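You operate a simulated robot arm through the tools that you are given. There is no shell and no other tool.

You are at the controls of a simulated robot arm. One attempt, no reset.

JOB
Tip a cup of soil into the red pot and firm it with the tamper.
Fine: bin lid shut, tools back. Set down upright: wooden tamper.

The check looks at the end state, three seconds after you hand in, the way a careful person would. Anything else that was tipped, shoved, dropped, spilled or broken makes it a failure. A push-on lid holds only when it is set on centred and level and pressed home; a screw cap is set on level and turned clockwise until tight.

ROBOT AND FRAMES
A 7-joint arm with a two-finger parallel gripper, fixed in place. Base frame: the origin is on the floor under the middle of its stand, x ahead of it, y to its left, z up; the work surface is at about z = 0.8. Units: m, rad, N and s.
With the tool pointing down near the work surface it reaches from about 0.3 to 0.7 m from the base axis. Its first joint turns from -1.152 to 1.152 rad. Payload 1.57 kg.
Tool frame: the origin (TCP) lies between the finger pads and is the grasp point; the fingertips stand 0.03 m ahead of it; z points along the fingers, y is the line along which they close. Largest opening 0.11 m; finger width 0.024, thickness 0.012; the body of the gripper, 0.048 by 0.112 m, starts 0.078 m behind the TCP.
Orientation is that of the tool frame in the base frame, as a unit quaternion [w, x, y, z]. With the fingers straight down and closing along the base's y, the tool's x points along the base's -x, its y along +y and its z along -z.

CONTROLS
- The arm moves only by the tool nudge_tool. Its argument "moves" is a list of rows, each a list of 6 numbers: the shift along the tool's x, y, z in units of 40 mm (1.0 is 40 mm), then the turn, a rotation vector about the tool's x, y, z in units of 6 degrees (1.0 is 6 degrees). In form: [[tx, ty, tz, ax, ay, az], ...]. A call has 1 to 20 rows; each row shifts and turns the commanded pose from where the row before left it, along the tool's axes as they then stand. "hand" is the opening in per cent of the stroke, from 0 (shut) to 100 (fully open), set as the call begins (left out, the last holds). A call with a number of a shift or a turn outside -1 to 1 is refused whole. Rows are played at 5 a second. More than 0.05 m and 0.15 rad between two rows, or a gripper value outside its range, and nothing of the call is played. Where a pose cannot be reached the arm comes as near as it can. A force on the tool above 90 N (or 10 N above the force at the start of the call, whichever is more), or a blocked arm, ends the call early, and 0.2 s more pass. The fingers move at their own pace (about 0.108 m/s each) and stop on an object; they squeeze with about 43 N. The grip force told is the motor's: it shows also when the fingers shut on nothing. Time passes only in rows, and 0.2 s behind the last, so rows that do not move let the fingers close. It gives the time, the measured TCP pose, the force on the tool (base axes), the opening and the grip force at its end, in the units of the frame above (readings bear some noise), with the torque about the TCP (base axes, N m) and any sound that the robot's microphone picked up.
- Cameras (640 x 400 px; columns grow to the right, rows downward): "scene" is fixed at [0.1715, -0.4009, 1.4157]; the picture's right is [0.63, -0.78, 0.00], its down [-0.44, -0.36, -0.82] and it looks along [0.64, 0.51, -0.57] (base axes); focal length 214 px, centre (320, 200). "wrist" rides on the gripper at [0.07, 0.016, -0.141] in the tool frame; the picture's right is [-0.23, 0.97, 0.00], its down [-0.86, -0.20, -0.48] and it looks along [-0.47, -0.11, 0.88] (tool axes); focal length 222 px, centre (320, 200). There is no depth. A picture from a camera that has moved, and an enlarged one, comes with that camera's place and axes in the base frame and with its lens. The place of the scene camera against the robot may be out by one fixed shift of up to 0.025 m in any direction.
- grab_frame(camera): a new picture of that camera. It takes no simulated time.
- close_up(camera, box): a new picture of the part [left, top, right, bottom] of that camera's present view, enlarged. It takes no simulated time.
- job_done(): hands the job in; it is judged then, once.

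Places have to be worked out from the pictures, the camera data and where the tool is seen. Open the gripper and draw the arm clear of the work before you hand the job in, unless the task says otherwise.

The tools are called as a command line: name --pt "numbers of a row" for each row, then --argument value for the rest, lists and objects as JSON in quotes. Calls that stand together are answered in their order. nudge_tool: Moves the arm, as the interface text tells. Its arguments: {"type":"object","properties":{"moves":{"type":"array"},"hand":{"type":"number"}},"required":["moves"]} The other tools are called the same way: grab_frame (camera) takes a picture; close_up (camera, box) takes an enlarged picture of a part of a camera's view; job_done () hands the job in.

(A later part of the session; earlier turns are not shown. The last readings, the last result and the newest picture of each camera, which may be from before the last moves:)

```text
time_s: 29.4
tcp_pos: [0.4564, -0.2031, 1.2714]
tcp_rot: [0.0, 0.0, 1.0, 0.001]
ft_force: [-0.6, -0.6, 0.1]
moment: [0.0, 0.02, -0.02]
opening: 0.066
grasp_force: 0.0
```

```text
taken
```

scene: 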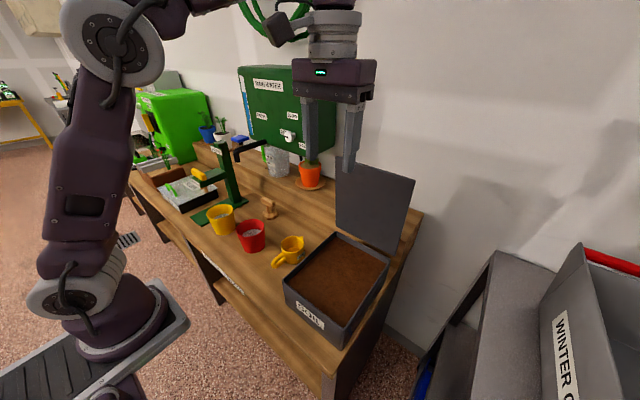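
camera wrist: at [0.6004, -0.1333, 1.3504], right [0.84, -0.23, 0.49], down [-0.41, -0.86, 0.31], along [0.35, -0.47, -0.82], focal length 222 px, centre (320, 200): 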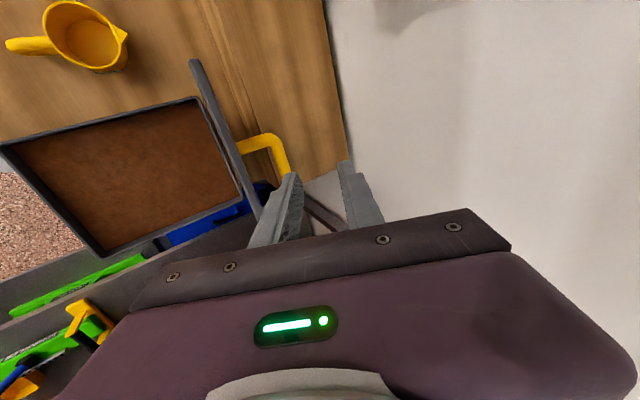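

The tool is vertical again. I move over toward the cup, to about (0.42, 0, 1.05), to inspect the cup and its handle up close.

nudge_tool --pt "0.13 0.73 0.79 0 0 0" --pt "0.13 0.73 0.79 0 0 0" --pt "0.13 0.73 0.79 0 0 0" --pt "0.13 0.73 0.79 0 0 0" --pt "0.13 0.73 0.79 0 0 0" --pt "0.13 0.73 0.79 0 0 0" --pt "0.13 0.73 0.79 0 0 0" --hand 60

grab_frame --camera "wrist"

close_up --camera "scene" --box '[220, 180, 340, 290]'

```text
time_s: 31.0
tcp_pos: [0.4204, 0.0006, 1.0519]
tcp_rot: [0.001, 0.001, 1.0, 0.0]
ft_force: [-0.8, -0.3, -0.4]
moment: [0.02, 0.03, -0.01]
opening: 0.0662
grasp_force: 0.0
```

```text
taken
camera wrist: at [0.35, 0.0181, 1.1915], right [0.23, 0.97, 0.0], down [0.85, -0.2, 0.48], along [0.47, -0.11, -0.88], focal length 222 px, centre (320, 200)
```

wrist: 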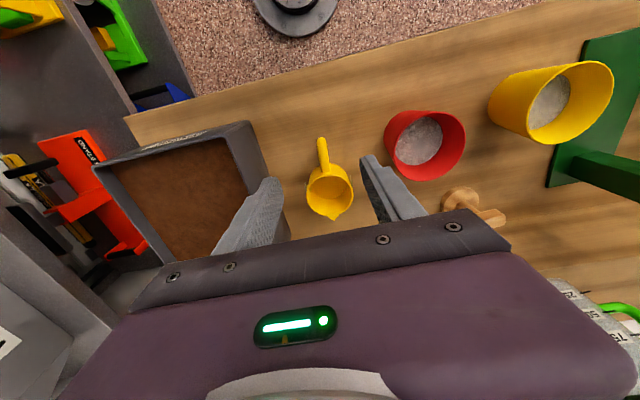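

```text
3.64 times, centred on (280, 235) of scene
camera zoom: at [0.1715, -0.4009, 1.4157], right [0.63, -0.78, 0.0], down [-0.44, -0.36, -0.82], along [0.64, 0.51, -0.57], focal length 780 px, centre (466, 73)
```

zoom: 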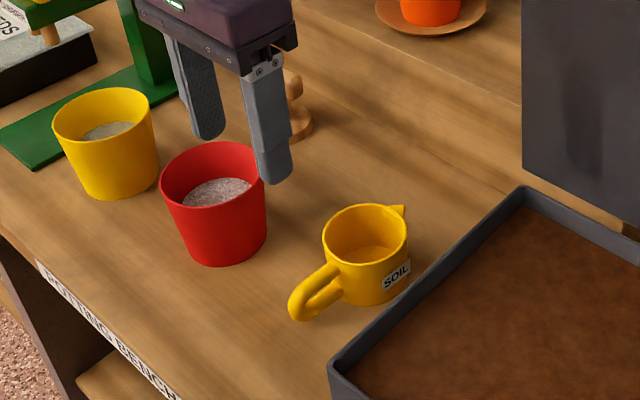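

close_up --camera "wrist" --box '[270, 110, 400, 230]'

close_up --camera "scene" --box '[265, 225, 315, 275]'

close_up --camera "wrist" --box '[370, 50, 540, 250]'

```text
3.33 times, centred on (335, 170) of wrist
camera zoom: at [0.35, 0.0181, 1.1915], right [0.23, 0.97, 0.0], down [0.85, -0.2, 0.48], along [0.47, -0.11, -0.88], focal length 740 px, centre (270, 300)
```

zoom: 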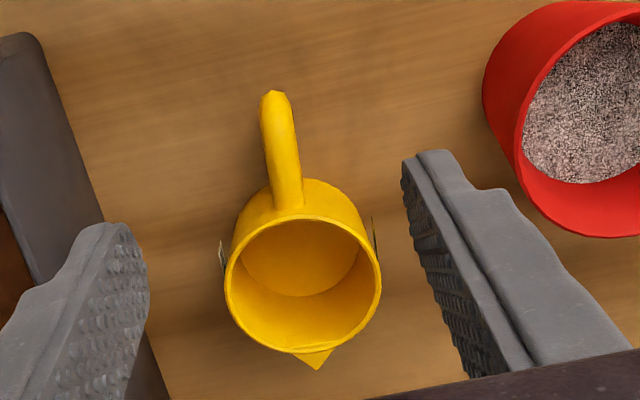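

```text
8.00 times, centred on (290, 250) of scene
camera zoom: at [0.1715, -0.4009, 1.4157], right [0.63, -0.78, 0.0], down [-0.44, -0.36, -0.82], along [0.64, 0.51, -0.57], focal length 1716 px, centre (560, -200)
```

zoom: 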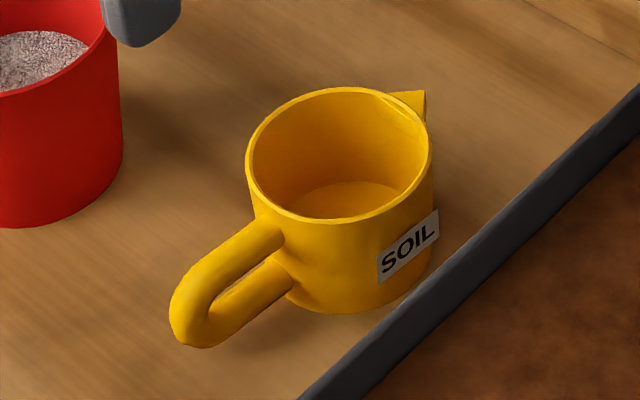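

```text
2.00 times, centred on (455, 150) of wrist
camera zoom: at [0.35, 0.0181, 1.1915], right [0.23, 0.97, 0.0], down [0.85, -0.2, 0.48], along [0.47, -0.11, -0.88], focal length 444 px, centre (50, 300)
```

zoom: 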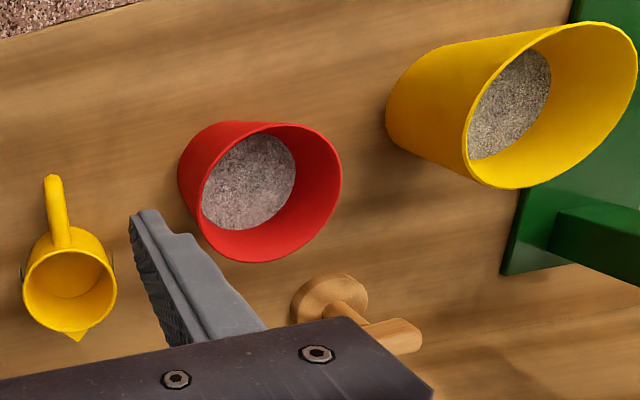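

The cup is empty, about 0.078 m across and 0.06 m tall, centre near (0.522, −0.005). Its flat loop handle runs toward −x, from x≈0.483 to 0.429 at y≈0, z≈0.812–0.853. I'll take the handle with the tool pitched 30° forward, so first I move to a pre-grasp pose above and behind it.

nudge_tool --pt "0.35 0 0.75 0 0 0" --pt "0.35 0 0.75 0 0 0" --pt "0.35 0 0.75 0 0 0" --pt "0 0 0 0 -1 0" --pt "0 0 0 0 -1 0" --pt "0 0 0 0 -1 0" --pt "0 0 0 0 -1 0" --pt "0 0 0 0 -1 0" --hand 60

grab_frame --camera "wrist"

close_up --camera "scene" --box '[200, 150, 340, 290]'

```text
time_s: 32.8
tcp_pos: [0.3783, 0.0028, 0.9549]
tcp_rot: [0.167, -0.002, 0.986, 0.002]
ft_force: [0.8, -0.1, -0.1]
moment: [-0.01, 0.02, 0.02]
opening: 0.0659
grasp_force: 0.0
out of reach, approached as far as the arm can: row 7, 8
```

```text
taken
camera wrist: at [0.2655, 0.0185, 1.0646], right [0.21, 0.97, 0.08], down [0.65, -0.2, 0.73], along [0.73, -0.1, -0.68], focal length 222 px, centre (320, 200)
```

wrist: 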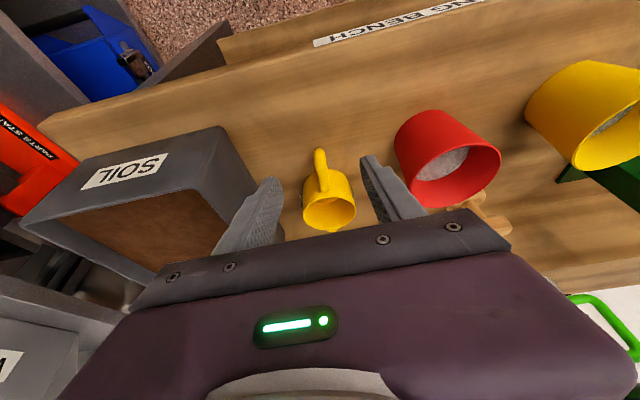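

```text
2.86 times, centred on (270, 220) of scene
camera zoom: at [0.1715, -0.4009, 1.4157], right [0.63, -0.78, 0.0], down [-0.44, -0.36, -0.82], along [0.64, 0.51, -0.57], focal length 613 px, centre (463, 143)
```

zoom: 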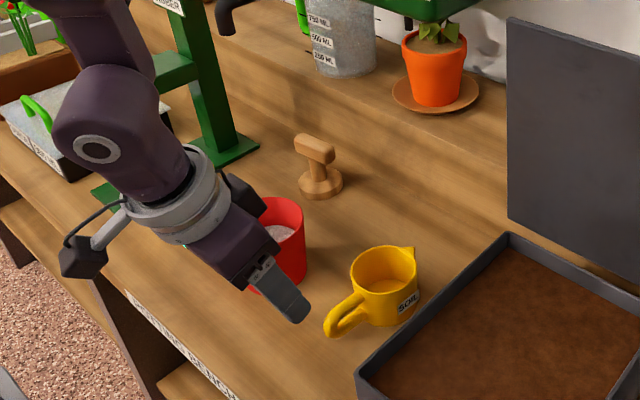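

The arm limits me to about 19° of pitch here, which is fine. I move forward over the handle, still above it, to check the alignment.

nudge_tool --pt "-0.564 -0.023 0.197 0 0 0" --pt "-0.564 -0.023 0.197 0 0 0" --pt "-0.564 -0.023 0.197 0 0 0" --hand 60

grab_frame --camera "wrist"

close_up --camera "wrist" --box '[250, 100, 410, 240]'

```text
time_s: 33.6
tcp_pos: [0.4493, -0.0003, 0.9545]
tcp_rot: [0.168, -0.003, 0.986, 0.002]
ft_force: [0.1, 0.8, 0.2]
moment: [-0.02, -0.02, 0.01]
opening: 0.0658
grasp_force: 0.1
```

```text
taken
camera wrist: at [0.3373, 0.0155, 1.0647], right [0.21, 0.97, 0.08], down [0.65, -0.2, 0.73], along [0.73, -0.1, -0.68], focal length 222 px, centre (320, 200)
```

wrist: 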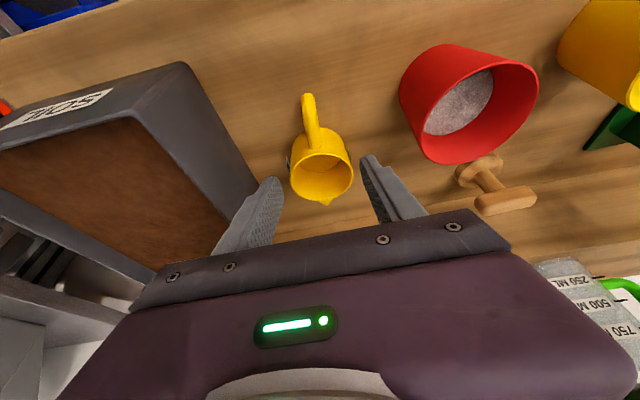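

```text
2.86 times, centred on (330, 170) of wrist
camera zoom: at [0.3373, 0.0155, 1.0647], right [0.21, 0.97, 0.08], down [0.65, -0.2, 0.73], along [0.73, -0.1, -0.68], focal length 635 px, centre (291, 286)
```

zoom: 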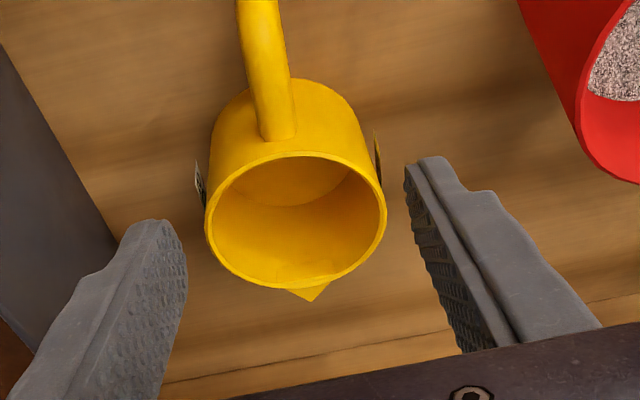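

The handle at x≈0.45 lies at y≈−0.003, running about 5° off x, and fits between the open fingers. I descend straight down so the TCP is at mid-handle height, about z=0.843.

nudge_tool --pt "0.229 -0.017 0.658 0 0 0" --pt "0.229 -0.017 0.658 0 0 0" --pt "0.229 -0.017 0.658 0 0 0" --pt "0.229 -0.017 0.658 0 0 0" --hand 60

grab_frame --camera "wrist"

close_up --camera "scene" --box '[220, 190, 340, 300]'

```text
time_s: 34.6
tcp_pos: [0.4481, -0.0007, 0.8415]
tcp_rot: [0.168, -0.002, 0.986, 0.003]
ft_force: [-0.5, 0.4, -0.3]
moment: [0.01, 0.01, 0.02]
opening: 0.0661
grasp_force: 0.1
```

```text
taken
camera wrist: at [0.3353, 0.0146, 0.9519], right [0.21, 0.97, 0.08], down [0.65, -0.2, 0.73], along [0.73, -0.1, -0.68], focal length 222 px, centre (320, 200)
```

wrist: 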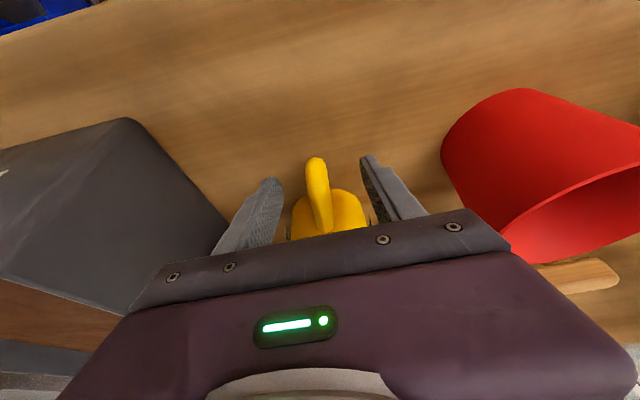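

```text
3.64 times, centred on (280, 245) of scene
camera zoom: at [0.1715, -0.4009, 1.4157], right [0.63, -0.78, 0.0], down [-0.44, -0.36, -0.82], along [0.64, 0.51, -0.57], focal length 780 px, centre (466, 36)
```

zoom: 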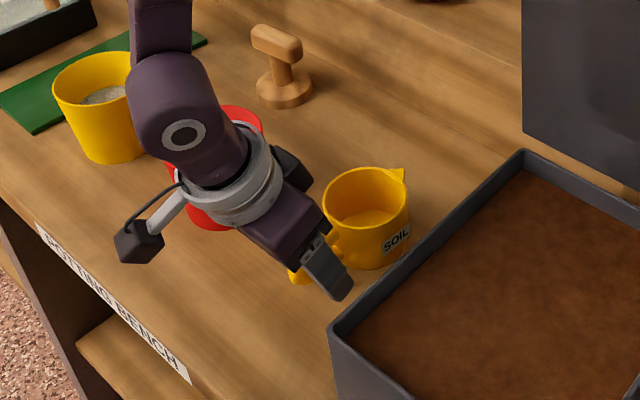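

The handle is centred between the fingers at the tool centre. I close on it.

nudge_tool --pt "0 0 0 0 0 0" --pt "0 0 0 0 0 0" --pt "0 0 0 0 0 0" --hand 0

grab_frame --camera "wrist"

close_up --camera "scene" --box '[220, 190, 340, 300]'

```text
time_s: 35.4
tcp_pos: [0.449, -0.002, 0.8417]
tcp_rot: [0.168, -0.002, 0.986, 0.002]
ft_force: [0.1, -0.1, -0.3]
moment: [0.0, 0.02, 0.01]
opening: 0.0153
grasp_force: 31.3
```

```text
taken
camera wrist: at [0.3353, 0.0145, 0.9522], right [0.21, 0.97, 0.08], down [0.65, -0.2, 0.73], along [0.73, -0.1, -0.68], focal length 222 px, centre (320, 200)
```

wrist: 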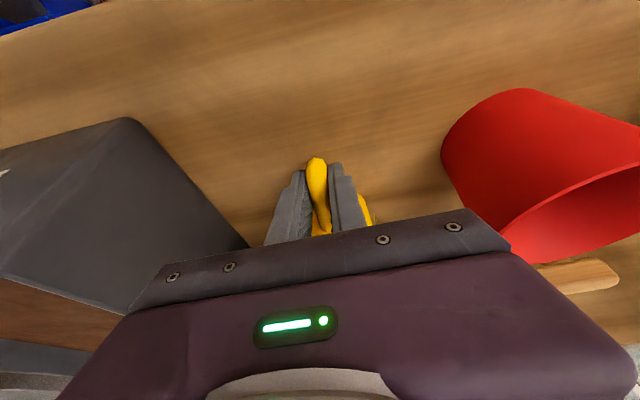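

```text
3.64 times, centred on (280, 245) of scene
camera zoom: at [0.1715, -0.4009, 1.4157], right [0.63, -0.78, 0.0], down [-0.44, -0.36, -0.82], along [0.64, 0.51, -0.57], focal length 780 px, centre (466, 36)
```

zoom: 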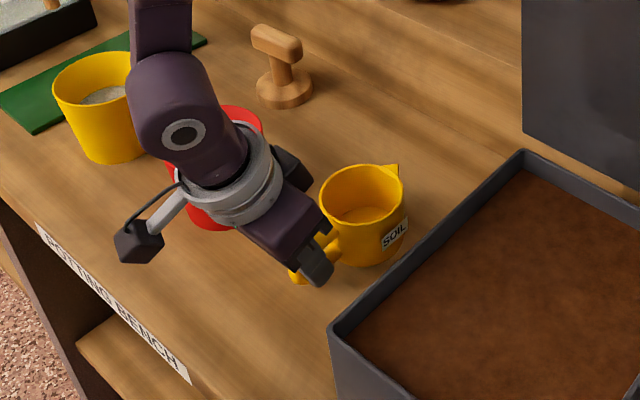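

The handle is held (15 mm thick). I note the grasp pose as TCP (0.449, −0.002, 0.842) for putting it back. Now I lift straight up about 12 cm.

nudge_tool --pt "-0.247 0 -0.708 0 0 0" --pt "-0.247 0 -0.708 0 0 0" --pt "-0.247 0 -0.708 0 0 0" --pt "-0.247 0 -0.708 0 0 0" --hand 0

close_up --camera "scene" --box '[220, 150, 380, 300]'

grab_frame --camera "wrist"

```text
time_s: 36.4
tcp_pos: [0.4489, -0.0015, 0.9617]
tcp_rot: [0.167, -0.002, 0.986, 0.003]
ft_force: [-0.6, -1.0, -0.8]
moment: [-0.05, 0.05, -0.01]
opening: 0.0154
grasp_force: 31.0
```

```text
2.67 times, centred on (300, 225) of scene
camera zoom: at [0.1715, -0.4009, 1.4157], right [0.63, -0.78, 0.0], down [-0.44, -0.36, -0.82], along [0.64, 0.51, -0.57], focal length 572 px, centre (373, 133)
```

zoom: 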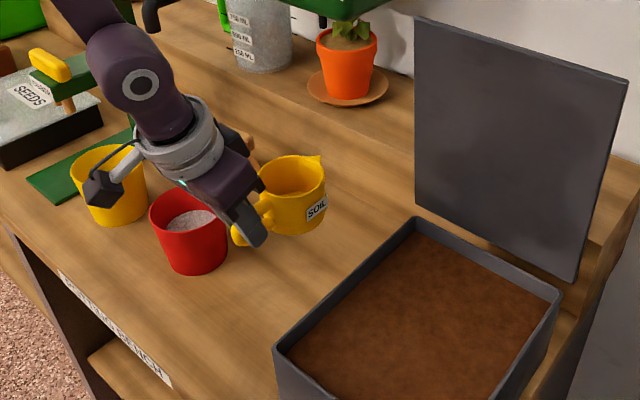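

```text
taken
camera wrist: at [0.3372, 0.0142, 1.0722], right [0.21, 0.97, 0.08], down [0.65, -0.2, 0.73], along [0.73, -0.1, -0.68], focal length 222 px, centre (320, 200)
```

wrist: 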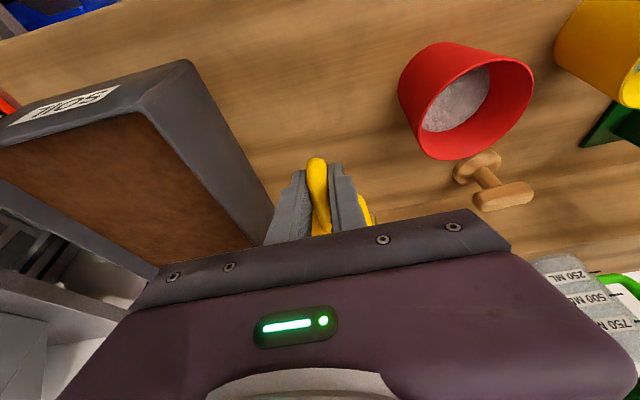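

The cup is held upright and is light. I estimate the bin rim at z≈0.91, the inside at x 0.39–0.63 and y −0.31…−0.12, and the soil near z≈0.885. I lift higher, carry the cup over the bin and pitch it forward 40°.

nudge_tool --pt "0.018 0 -0.67 0 0 0" --pt "0.018 0 -0.67 0 0 0" --pt "0 -0.89 0 0 0 0" --pt "0 -0.89 0 0 0 0" --pt "0 -0.89 0 0 0 0" --pt "0 -0.89 0 0 0 0" --pt "0 -0.89 0 0 0 0" --pt "0 -0.89 0 0 0 0" --hand 0

nudge_tool --pt "0 0 0 0 0.952 0" --pt "0 0 0 0 0.952 0" --pt "0 0 0 0 0.952 0" --pt "0 0 0 0 0.952 0" --pt "0 0 0 0 0.952 0" --pt "0 0 0 0 0.952 0" --pt "0 0 0 0 0.952 0" --hand 0

close_up --camera "scene" --box '[250, 150, 420, 320]'

grab_frame --camera "wrist"

```text
time_s: 38.2
tcp_pos: [0.4326, -0.2178, 1.0124]
tcp_rot: [0.167, -0.004, 0.986, 0.002]
ft_force: [0.9, -0.2, 0.3]
moment: [-0.01, 0.05, -0.03]
opening: 0.015
grasp_force: 31.3
```

```text
time_s: 39.8
tcp_pos: [0.4322, -0.2164, 1.0128]
tcp_rot: [-0.181, -0.003, 0.984, 0.002]
ft_force: [0.3, -0.3, -0.9]
moment: [-0.02, 0.03, -0.01]
opening: 0.0154
grasp_force: 31.2
```

```text
2.35 times, centred on (335, 235) of scene
camera zoom: at [0.1715, -0.4009, 1.4157], right [0.63, -0.78, 0.0], down [-0.44, -0.36, -0.82], along [0.64, 0.51, -0.57], focal length 505 px, centre (285, 118)
```

zoom: 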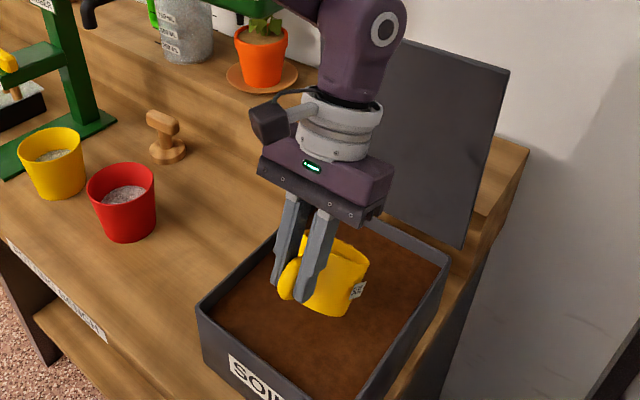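

```text
taken
camera wrist: at [0.4171, -0.2005, 1.1684], right [0.21, 0.98, -0.08], down [0.97, -0.19, 0.14], along [0.12, -0.1, -0.99], focal length 222 px, centre (320, 200)
```

wrist: 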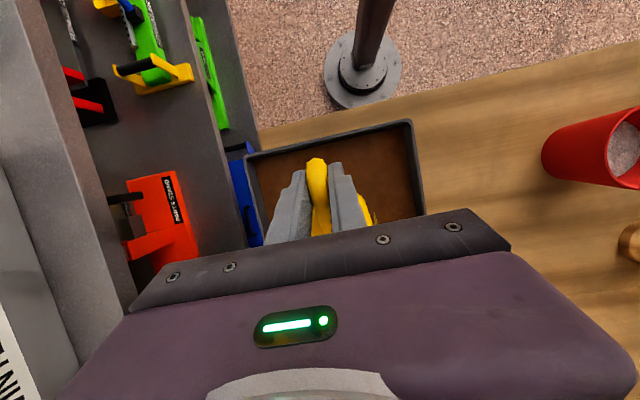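

The cup is pitched about 40° forward over the bin. I take a closer look at the walls and soil level before lowering.

close_up --camera "wrist" --box '[230, 100, 450, 240]'

close_up --camera "scene" --box '[290, 220, 400, 330]'

```text
2.86 times, centred on (340, 170) of wrist
camera zoom: at [0.4171, -0.2005, 1.1684], right [0.21, 0.98, -0.08], down [0.97, -0.19, 0.14], along [0.12, -0.1, -0.99], focal length 635 px, centre (263, 286)
```

zoom: 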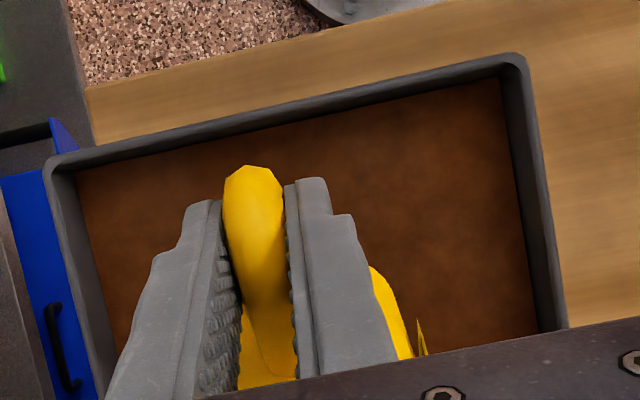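

```text
3.64 times, centred on (345, 275) of scene
camera zoom: at [0.1715, -0.4009, 1.4157], right [0.63, -0.78, 0.0], down [-0.44, -0.36, -0.82], along [0.64, 0.51, -0.57], focal length 780 px, centre (229, -73)
```

zoom: 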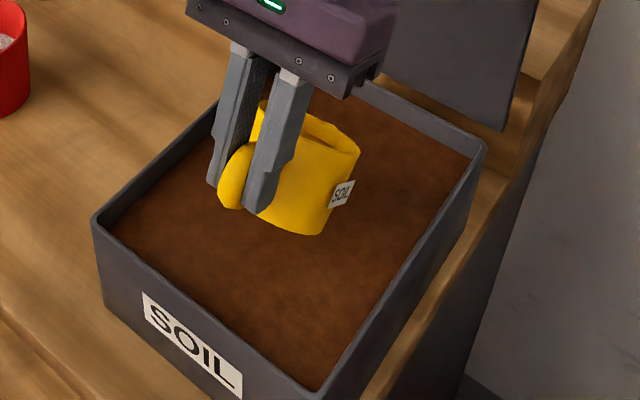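

The soil surface is at about z≈0.89, 2 cm below the rim. I lower slowly: first until the lip is just above the soil, then into it while watching the force.

nudge_tool --pt "-0.223 0.06 0.583 0 0 0" --pt "-0.223 0.06 0.583 0 0 0" --pt "-0.178 0.05 0.467 0 0 0" --hand 0

close_up --camera "scene" --box '[290, 220, 400, 330]'

```text
time_s: 40.6
tcp_pos: [0.4334, -0.2091, 0.9419]
tcp_rot: [-0.18, -0.004, 0.984, 0.001]
ft_force: [-0.2, 0.0, -0.8]
moment: [0.02, 0.06, 0.0]
opening: 0.0155
grasp_force: 30.9
```

```text
3.64 times, centred on (345, 275) of scene
camera zoom: at [0.1715, -0.4009, 1.4157], right [0.63, -0.78, 0.0], down [-0.44, -0.36, -0.82], along [0.64, 0.51, -0.57], focal length 780 px, centre (229, -73)
```

zoom: 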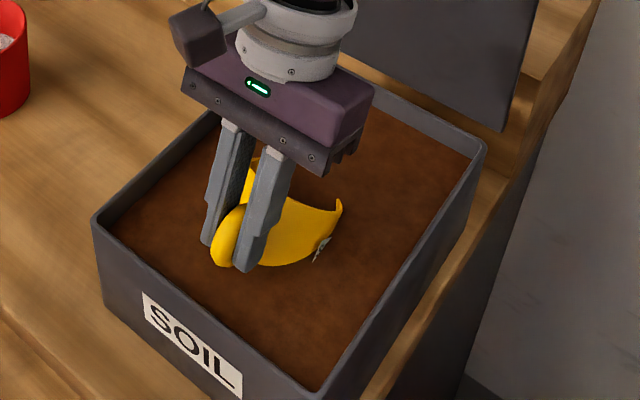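

The cup enters the soil without resistance. I go 2 cm deeper, then level the cup while advancing and submerging it, so it fills.

nudge_tool --pt "-0.178 0 0.467 0 0 0" --pt "-0.146 0 0.145 0 -0.8375 0" --pt "-0.133 0 0.157 0 -0.8375 0" --pt "-0.119 0 0.168 0 -0.8375 0" --pt "-0.104 0 0.178 0 -0.8375 0" --pt "-0.088 0 0.186 0 -0.8375 0" --pt "-0.071 0 0.193 0 -0.8375 0" --pt "-0.054 0 0.199 0 -0.8375 0" --pt "-0.037 0 0.203 0 -0.8375 0" --hand 0

close_up --camera "scene" --box '[290, 220, 400, 330]'

```text
time_s: 42.6
tcp_pos: [0.4623, -0.21, 0.8637]
tcp_rot: [0.172, -0.002, 0.985, 0.001]
ft_force: [-6.1, 0.8, 27.5]
moment: [0.02, 0.25, -0.09]
opening: 0.0152
grasp_force: 31.3
```

```text
3.64 times, centred on (345, 275) of scene
camera zoom: at [0.1709, -0.4007, 1.4159], right [0.63, -0.78, 0.0], down [-0.44, -0.36, -0.82], along [0.64, 0.51, -0.57], focal length 780 px, centre (229, -73)
```

zoom: 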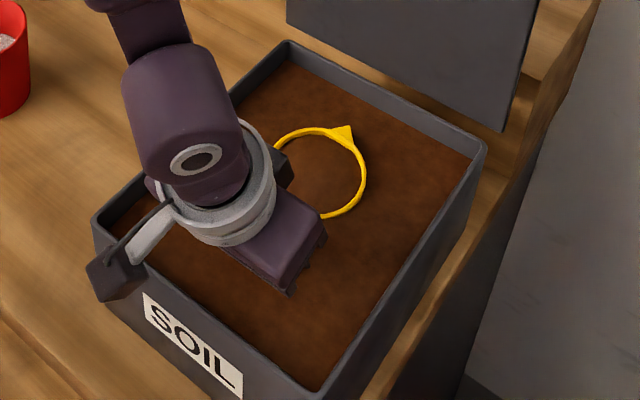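

There's a light 27 N push from the bin floor, and the rim ring sits right at soil level. I lift straight up slowly, keeping the cup level.

nudge_tool --pt "-0.08 0 -0.236 0 0 0" --pt "-0.165 0 -0.472 0 0 0" --pt "-0.165 0 -0.472 0 0 0" --pt "-0.165 0 -0.472 0 0 0" --pt "-0.165 0 -0.472 0 0 0" --pt "-0.165 0 -0.472 0 0 0" --pt "-0.165 0 -0.472 0 0 0" --hand 0

close_up --camera "scene" --box '[280, 170, 400, 290]'

close_up --camera "scene" --box '[250, 150, 420, 320]'

```text
time_s: 44.2
tcp_pos: [0.4594, -0.2099, 0.9918]
tcp_rot: [0.169, -0.003, 0.986, 0.002]
ft_force: [-0.4, -0.3, -2.7]
moment: [0.01, 0.1, -0.02]
opening: 0.0154
grasp_force: 31.2
```

```text
3.33 times, centred on (340, 230) of scene
camera zoom: at [0.1715, -0.4009, 1.4157], right [0.63, -0.78, 0.0], down [-0.44, -0.36, -0.82], along [0.64, 0.51, -0.57], focal length 715 px, centre (253, 100)
```

zoom: 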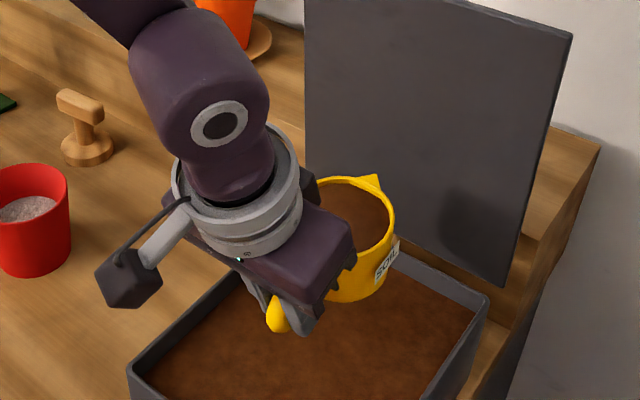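

```text
2.35 times, centred on (335, 235) of scene
camera zoom: at [0.1715, -0.4009, 1.4157], right [0.63, -0.78, 0.0], down [-0.44, -0.36, -0.82], along [0.64, 0.51, -0.57], focal length 505 px, centre (285, 118)
```

zoom: 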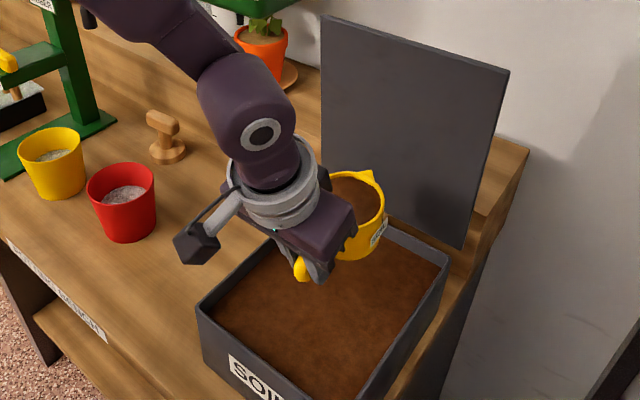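

The cup came out filled with soil (about 0.25 kg more weight). I raise it level to z≈1.06 and carry it back to y≈0, away from the bin.

nudge_tool --pt "-0.288 0 -0.826 0 0 0" --pt "-0.288 0 -0.826 0 0 0" --pt "0 0.66 0 0 0 0" --pt "0 0.66 0 0 0 0" --pt "0 0.66 0 0 0 0" --pt "0 0.66 0 0 0 0" --pt "0 0.66 0 0 0 0" --pt "0 0.66 0 0 0 0" --pt "0 0.66 0 0 0 0" --pt "0 0.66 0 0 0 0" --hand 0

close_up --camera "scene" --box '[220, 120, 400, 290]'

grab_frame --camera "wrist"

```text
time_s: 46.4
tcp_pos: [0.4591, 0.0021, 1.064]
tcp_rot: [0.169, -0.002, 0.986, 0.003]
ft_force: [0.0, 0.2, -1.9]
moment: [0.03, 0.11, -0.02]
opening: 0.016
grasp_force: 31.2
```

```text
2.35 times, centred on (310, 205) of scene
camera zoom: at [0.1715, -0.4009, 1.4157], right [0.63, -0.78, 0.0], down [-0.44, -0.36, -0.82], along [0.64, 0.51, -0.57], focal length 505 px, centre (344, 188)
```

zoom: 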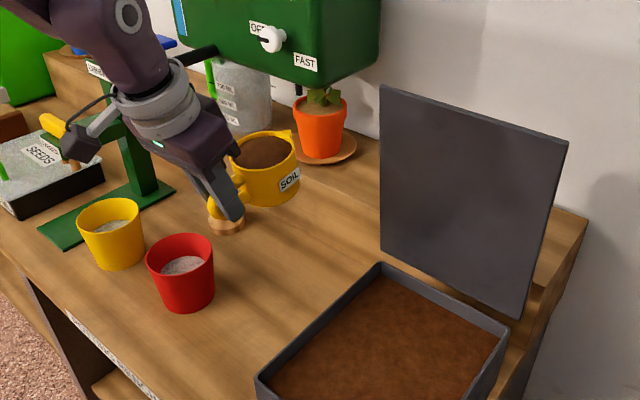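

```text
taken
camera wrist: at [0.3451, 0.0174, 1.1734], right [0.21, 0.97, 0.08], down [0.65, -0.2, 0.74], along [0.73, -0.1, -0.67], focal length 222 px, centre (320, 200)
```

wrist: 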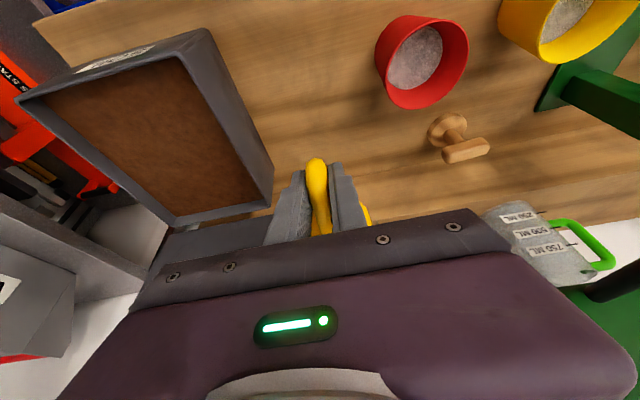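

The cup is full and level. From this view the red pot's rim centre is at about (0.461, 0.146). Now I yaw the cup 90° so the spout faces −y, turning about the vertical axis to keep it level.

nudge_tool --pt "0.332 0 0.943 0 0 0" --hand 0

```text
time_s: 46.8
tcp_pos: [0.4583, 0.0028, 1.0235]
tcp_rot: [0.17, -0.003, 0.985, 0.003]
ft_force: [0.6, -0.5, -1.6]
moment: [-0.01, 0.09, 0.03]
opening: 0.0157
grasp_force: 31.6
```

I put those values into the shift slots by mistake. The cup just moved straight down 4 cm to z=1.02, still clear of everything. I undo that and send the rotation properly.

nudge_tool --pt "-0.332 0 -0.943 0 0 0" --pt "0 0 0 0.332 0 0.943" --pt "0 0 0 0.332 0 0.943" --pt "0 0 0 0.332 0 0.943" --pt "0 0 0 0.332 0 0.943" --pt "0 0 0 0.332 0 0.943" --pt "0 0 0 0.332 0 0.943" --pt "0 0 0 0.332 0 0.943" --pt "0 0 0 0.332 0 0.943" --hand 0

close_up --camera "scene" --box '[220, 120, 400, 290]'

```text
time_s: 48.8
tcp_pos: [0.4589, 0.001, 1.0621]
tcp_rot: [0.154, 0.4, 0.901, -0.067]
ft_force: [0.6, 0.2, -2.6]
moment: [0.06, 0.06, 0.02]
opening: 0.0156
grasp_force: 31.6
```

```text
2.35 times, centred on (310, 205) of scene
camera zoom: at [0.1715, -0.4009, 1.4157], right [0.63, -0.78, 0.0], down [-0.44, -0.36, -0.82], along [0.64, 0.51, -0.57], focal length 505 px, centre (344, 188)
```

zoom: 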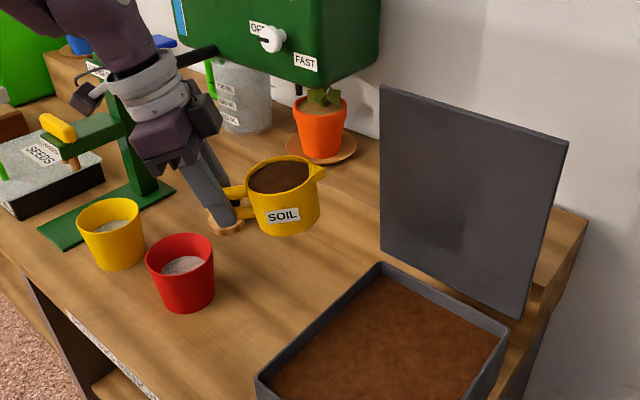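

The yaw is halfway and the cup is still level. I complete the remaining turn.

nudge_tool --pt "0 0 0 0.332 0 0.943" --pt "0 0 0 0.332 0 0.943" --pt "0 0 0 0.332 0 0.943" --pt "0 0 0 0.332 0 0.943" --pt "0 0 0 0.332 0 0.943" --pt "0 0 0 0.332 0 0.943" --pt "0 0 0 0.332 0 0.943" --hand 0

close_up --camera "scene" --box '[220, 120, 400, 290]'

grab_frame --camera "wrist"

```text
time_s: 50.4
tcp_pos: [0.4582, 0.0007, 1.0632]
tcp_rot: [0.12, 0.695, 0.699, -0.117]
ft_force: [-0.4, -0.2, -2.0]
moment: [0.13, -0.02, 0.01]
opening: 0.0156
grasp_force: 30.9
```

```text
2.35 times, centred on (310, 205) of scene
camera zoom: at [0.1715, -0.4009, 1.4157], right [0.63, -0.78, 0.0], down [-0.44, -0.36, -0.82], along [0.64, 0.51, -0.57], focal length 505 px, centre (344, 188)
```

zoom: 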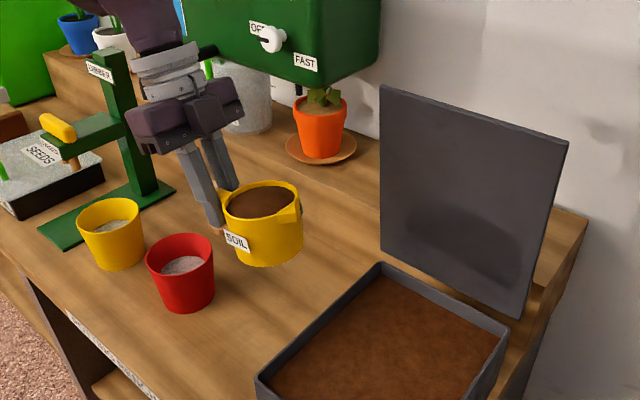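

```text
taken
camera wrist: at [0.4731, 0.1142, 1.1728], right [0.97, -0.21, 0.08], down [-0.2, -0.65, 0.73], along [-0.1, -0.73, -0.68], focal length 222 px, centre (320, 200)
```

wrist: 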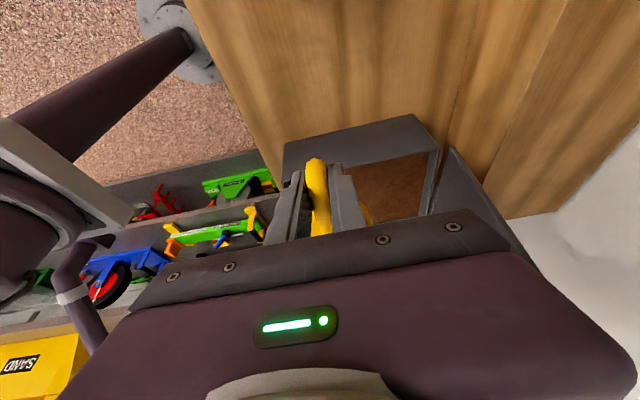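

The cup is level with its spout toward −y. The water box's black outlet sits near (0.53, 0.27, 1.1), so I turn the yaw back 15° to keep the gripper away from it. Then I carry the cup so the lip ends up over the red pot centre, with TCP at about (0.432, 0.253, 1.05), stopping part way to check.

nudge_tool --pt "0 0 0 -0.277 0 -0.786" --pt "0 0 0 -0.277 0 -0.786" --pt "0 0 0 -0.277 0 -0.786" --pt "0.75 0.125 -0.221 0 0 0" --pt "0.75 0.125 -0.221 0 0 0" --pt "0.75 0.125 -0.221 0 0 0" --pt "0.75 0.125 -0.221 0 0 0" --pt "0.75 0.125 -0.221 0 0 0" --hand 0

grab_frame --camera "scene"

close_up --camera "scene" --box '[170, 80, 340, 270]'

grab_frame --camera "wrist"

```text
time_s: 52.2
tcp_pos: [0.4414, 0.1594, 1.0566]
tcp_rot: [0.134, 0.598, 0.784, -0.1]
ft_force: [-0.1, -0.3, -2.3]
moment: [0.1, 0.05, -0.02]
opening: 0.0156
grasp_force: 31.5
```

```text
taken
```

scene: 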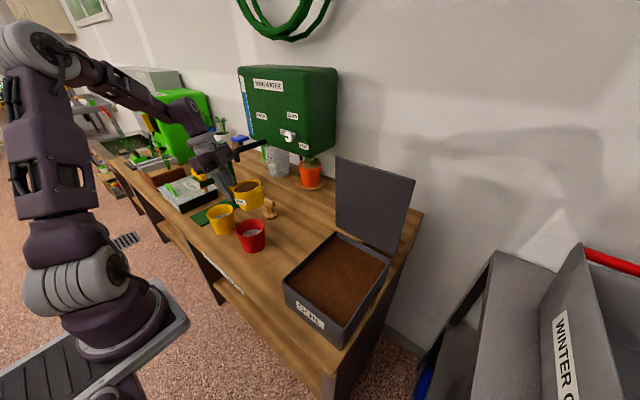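

```text
2.11 times, centred on (255, 175) of scene
camera zoom: at [0.1715, -0.4009, 1.4157], right [0.63, -0.78, 0.0], down [-0.44, -0.36, -0.82], along [0.64, 0.51, -0.57], focal length 452 px, centre (457, 253)
```

zoom: 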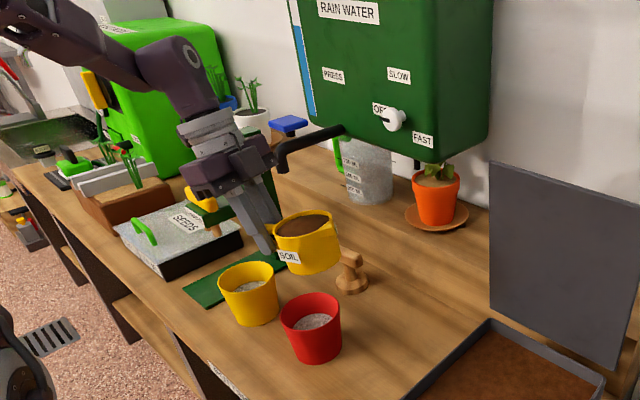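

```text
taken
camera wrist: at [0.4266, 0.2716, 1.1649], right [1.0, 0.05, 0.08], down [-0.02, -0.68, 0.73], along [0.09, -0.73, -0.68], focal length 222 px, centre (320, 200)
```

wrist: 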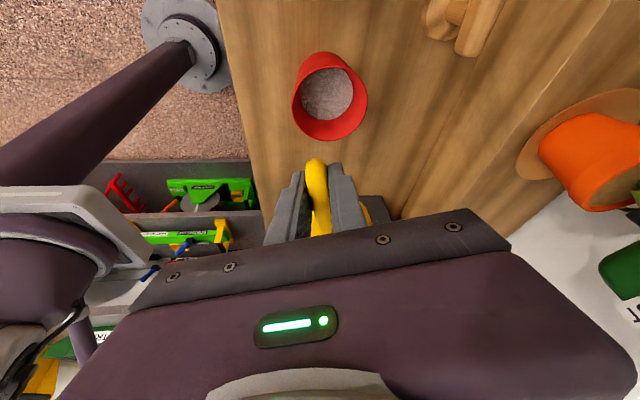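

The gripper is well in front of the outlet. Refined, the pot rim centre is ≈(0.465, 0.149, 0.877). I move the remaining 10 cm so the lip hangs over the pot.

nudge_tool --pt "0.596 0.128 -0.164 0 0 0" --pt "0.596 0.128 -0.164 0 0 0" --pt "0.596 0.128 -0.164 0 0 0" --pt "0.596 0.128 -0.164 0 0 0" --hand 0

close_up --camera "scene" --box '[170, 100, 320, 270]'

grab_frame --camera "wrist"

```text
time_s: 53.2
tcp_pos: [0.4337, 0.2604, 1.0465]
tcp_rot: [0.133, 0.598, 0.784, -0.101]
ft_force: [-0.1, 0.0, -1.4]
moment: [0.1, 0.01, -0.02]
opening: 0.0155
grasp_force: 31.4
```

```text
2.35 times, centred on (245, 185) of scene
camera zoom: at [0.1715, -0.4009, 1.4157], right [0.63, -0.78, 0.0], down [-0.44, -0.36, -0.82], along [0.64, 0.51, -0.57], focal length 505 px, centre (496, 235)
```

zoom: 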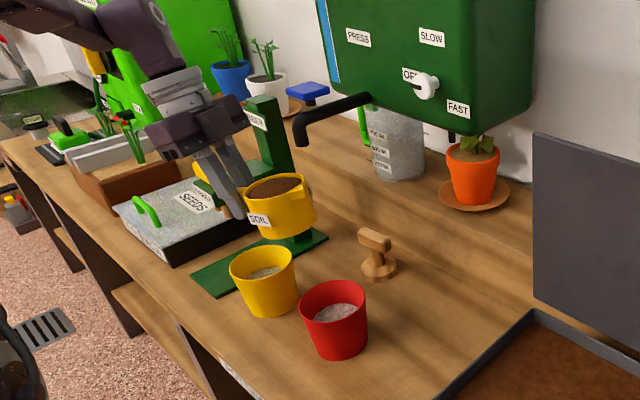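

```text
taken
camera wrist: at [0.4188, 0.3734, 1.1561], right [1.0, 0.05, 0.08], down [-0.02, -0.68, 0.73], along [0.09, -0.73, -0.68], focal length 222 px, centre (320, 200)
```

wrist: 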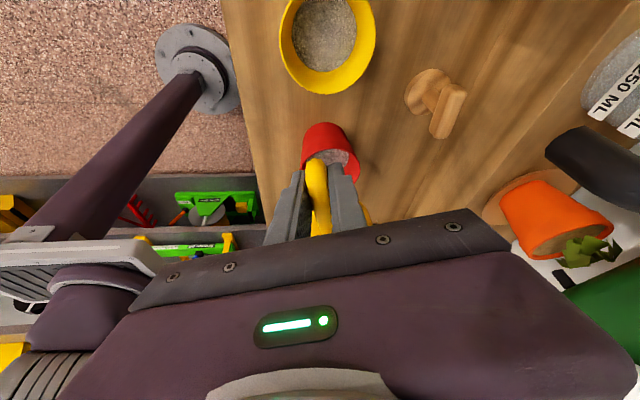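

I take a closer look at the cup and pot to check the lip position and levelness before tipping.

close_up --camera "scene" --box '[215, 165, 285, 265]'

close_up --camera "wrist" --box '[250, 100, 410, 250]'

```text
4.00 times, centred on (250, 215) of scene
camera zoom: at [0.1715, -0.4009, 1.4157], right [0.63, -0.78, 0.0], down [-0.44, -0.36, -0.82], along [0.64, 0.51, -0.57], focal length 858 px, centre (600, 140)
```

zoom: 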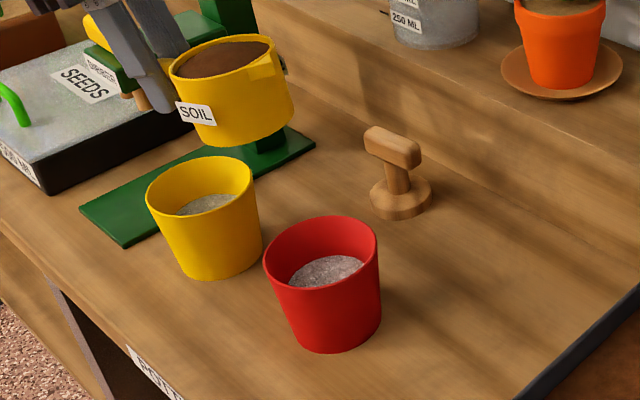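

```text
2.67 times, centred on (330, 175) of wrist
camera zoom: at [0.4188, 0.3734, 1.1561], right [1.0, 0.05, 0.08], down [-0.02, -0.68, 0.73], along [0.09, -0.73, -0.68], focal length 592 px, centre (293, 267)
```

zoom: 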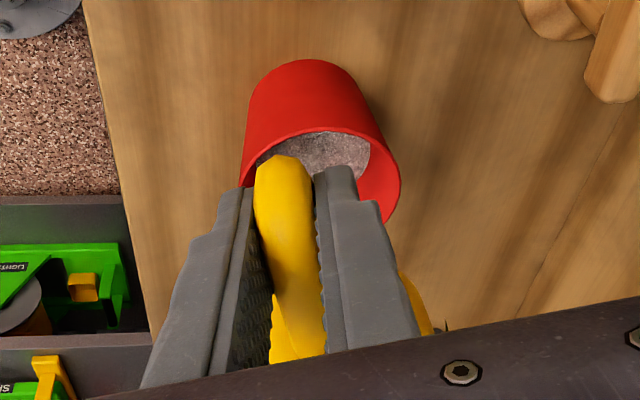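

The lip is over the pot centre and the cup is level. I begin tipping about the finger axis in 5° steps to 30°, moving the TCP so the lip stays over the pot.

nudge_tool --pt "0.026 0 -0.009 0 0.833 0" --pt "0.007 0 -0.002 0 0.833 0" --pt "-0.017 0 0.003 0 0.833 0" --pt "-0.037 0 0.003 0 0.833 0" --pt "-0.06 0 0 0 0.833 0" --pt "-0.08 0 -0.008 0 0.833 0" --hand 0

close_up --camera "scene" --box '[215, 155, 285, 265]'

```text
time_s: 54.6
tcp_pos: [0.4357, 0.2525, 1.0492]
tcp_rot: [-0.074, 0.603, 0.792, 0.059]
ft_force: [0.4, 0.4, -1.4]
moment: [0.06, 0.03, 0.04]
opening: 0.0156
grasp_force: 31.2
```

```text
3.64 times, centred on (250, 210) of scene
camera zoom: at [0.1715, -0.4009, 1.4157], right [0.63, -0.78, 0.0], down [-0.44, -0.36, -0.82], along [0.64, 0.51, -0.57], focal length 780 px, centre (574, 164)
```

zoom: 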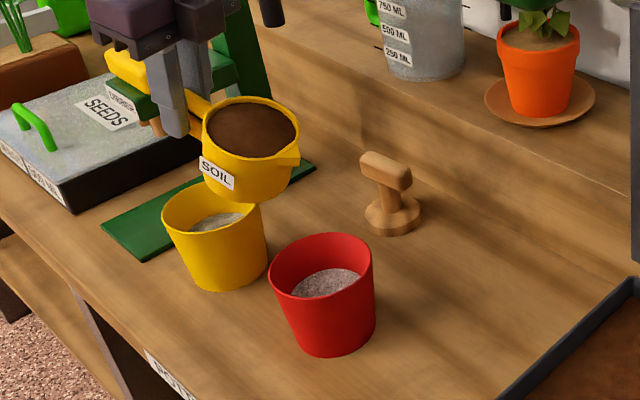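

At 30° nothing has spilled yet and the lip is over the pot. I continue to 45°, then 60°.

nudge_tool --pt "-0.101 0 -0.019 0 0.833 0" --pt "-0.116 0 -0.032 0 0.833 0" --pt "-0.133 0 -0.05 0 0.833 0" --hand 0

close_up --camera "scene" --box '[215, 155, 285, 265]'

```text
time_s: 55.4
tcp_pos: [0.4405, 0.238, 1.05]
tcp_rot: [-0.177, 0.591, 0.775, 0.138]
ft_force: [0.1, -0.2, -1.9]
moment: [0.04, 0.01, -0.02]
opening: 0.0157
grasp_force: 30.5
```

```text
3.64 times, centred on (250, 210) of scene
camera zoom: at [0.1715, -0.4009, 1.4157], right [0.63, -0.78, 0.0], down [-0.44, -0.36, -0.82], along [0.64, 0.51, -0.57], focal length 780 px, centre (574, 164)
```

zoom: 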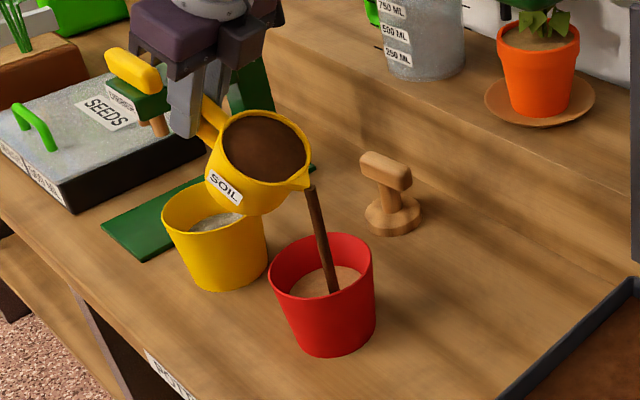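

Soil is streaming from the spout right into the red pot. I hold for a second and then tip further while keeping the lip in place.

nudge_tool --pt "0 0 0 0 0 0" --pt "0 0 0 0 0 0" --pt "0 0 0 0 0 0" --pt "0 0 0 0 0 0" --hand 0

close_up --camera "scene" --box '[215, 155, 285, 265]'

```text
time_s: 56.4
tcp_pos: [0.4406, 0.2392, 1.05]
tcp_rot: [-0.177, 0.59, 0.776, 0.137]
ft_force: [1.0, 0.1, -0.9]
moment: [0.02, 0.02, 0.0]
opening: 0.0158
grasp_force: 31.6
```

```text
3.64 times, centred on (250, 210) of scene
camera zoom: at [0.1715, -0.4009, 1.4157], right [0.63, -0.78, 0.0], down [-0.44, -0.36, -0.82], along [0.64, 0.51, -0.57], focal length 780 px, centre (574, 164)
```

zoom: 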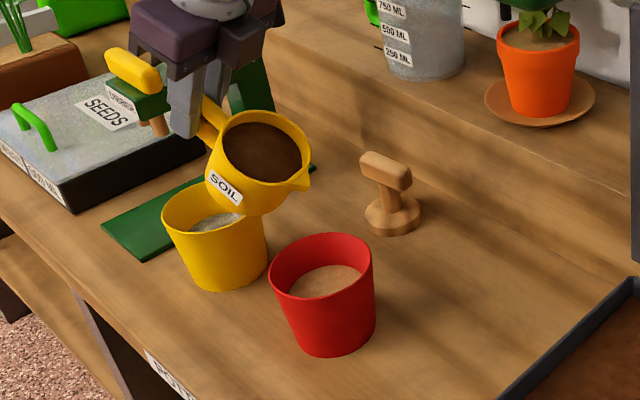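

The stream paused at this angle, with soil in the pot. I tip on to 60°.

nudge_tool --pt "-0.142 0 -0.068 0 0.833 0" --pt "-0.151 0 -0.089 0 0.833 0" --pt "-0.154 0 -0.111 0 0.833 0" --hand 0

close_up --camera "scene" --box '[215, 155, 285, 265]'

```text
time_s: 57.2
tcp_pos: [0.4458, 0.2184, 1.0497]
tcp_rot: [-0.276, 0.568, 0.746, 0.214]
ft_force: [0.0, 0.4, -1.7]
moment: [0.05, 0.05, 0.01]
opening: 0.0156
grasp_force: 31.3
```

```text
3.64 times, centred on (250, 210) of scene
camera zoom: at [0.1715, -0.4009, 1.4157], right [0.63, -0.78, 0.0], down [-0.44, -0.36, -0.82], along [0.64, 0.51, -0.57], focal length 780 px, centre (574, 164)
```

zoom: 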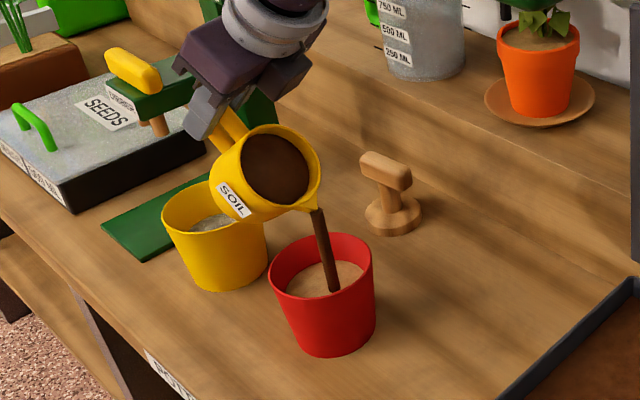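

The stream lands inside the pot, near the centre. I continue in steps to 75° with short holds.

nudge_tool --pt "0 0 0 0 0 0" --pt "0 0 0 0 0 0" --pt "-0.156 0 -0.133 0 0.833 0" --pt "0 0 0 0 0 0" --pt "-0.152 0 -0.155 0 0.833 0" --pt "0 0 0 0 0 0" --pt "-0.143 0 -0.174 0 0.833 0" --pt "0 0 0 0 0 0" --hand 0

close_up --camera "scene" --box '[215, 155, 285, 265]'

```text
time_s: 59.0
tcp_pos: [0.452, 0.1934, 1.0499]
tcp_rot: [-0.371, 0.535, 0.704, 0.285]
ft_force: [-0.4, 0.4, -1.4]
moment: [0.01, -0.02, 0.0]
opening: 0.0156
grasp_force: 31.2
```

```text
3.64 times, centred on (250, 210) of scene
camera zoom: at [0.1715, -0.4009, 1.4157], right [0.63, -0.78, 0.0], down [-0.44, -0.36, -0.82], along [0.64, 0.51, -0.57], focal length 780 px, centre (574, 164)
```

zoom: 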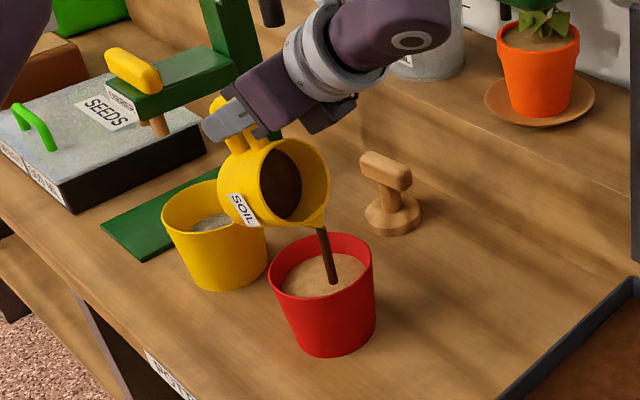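

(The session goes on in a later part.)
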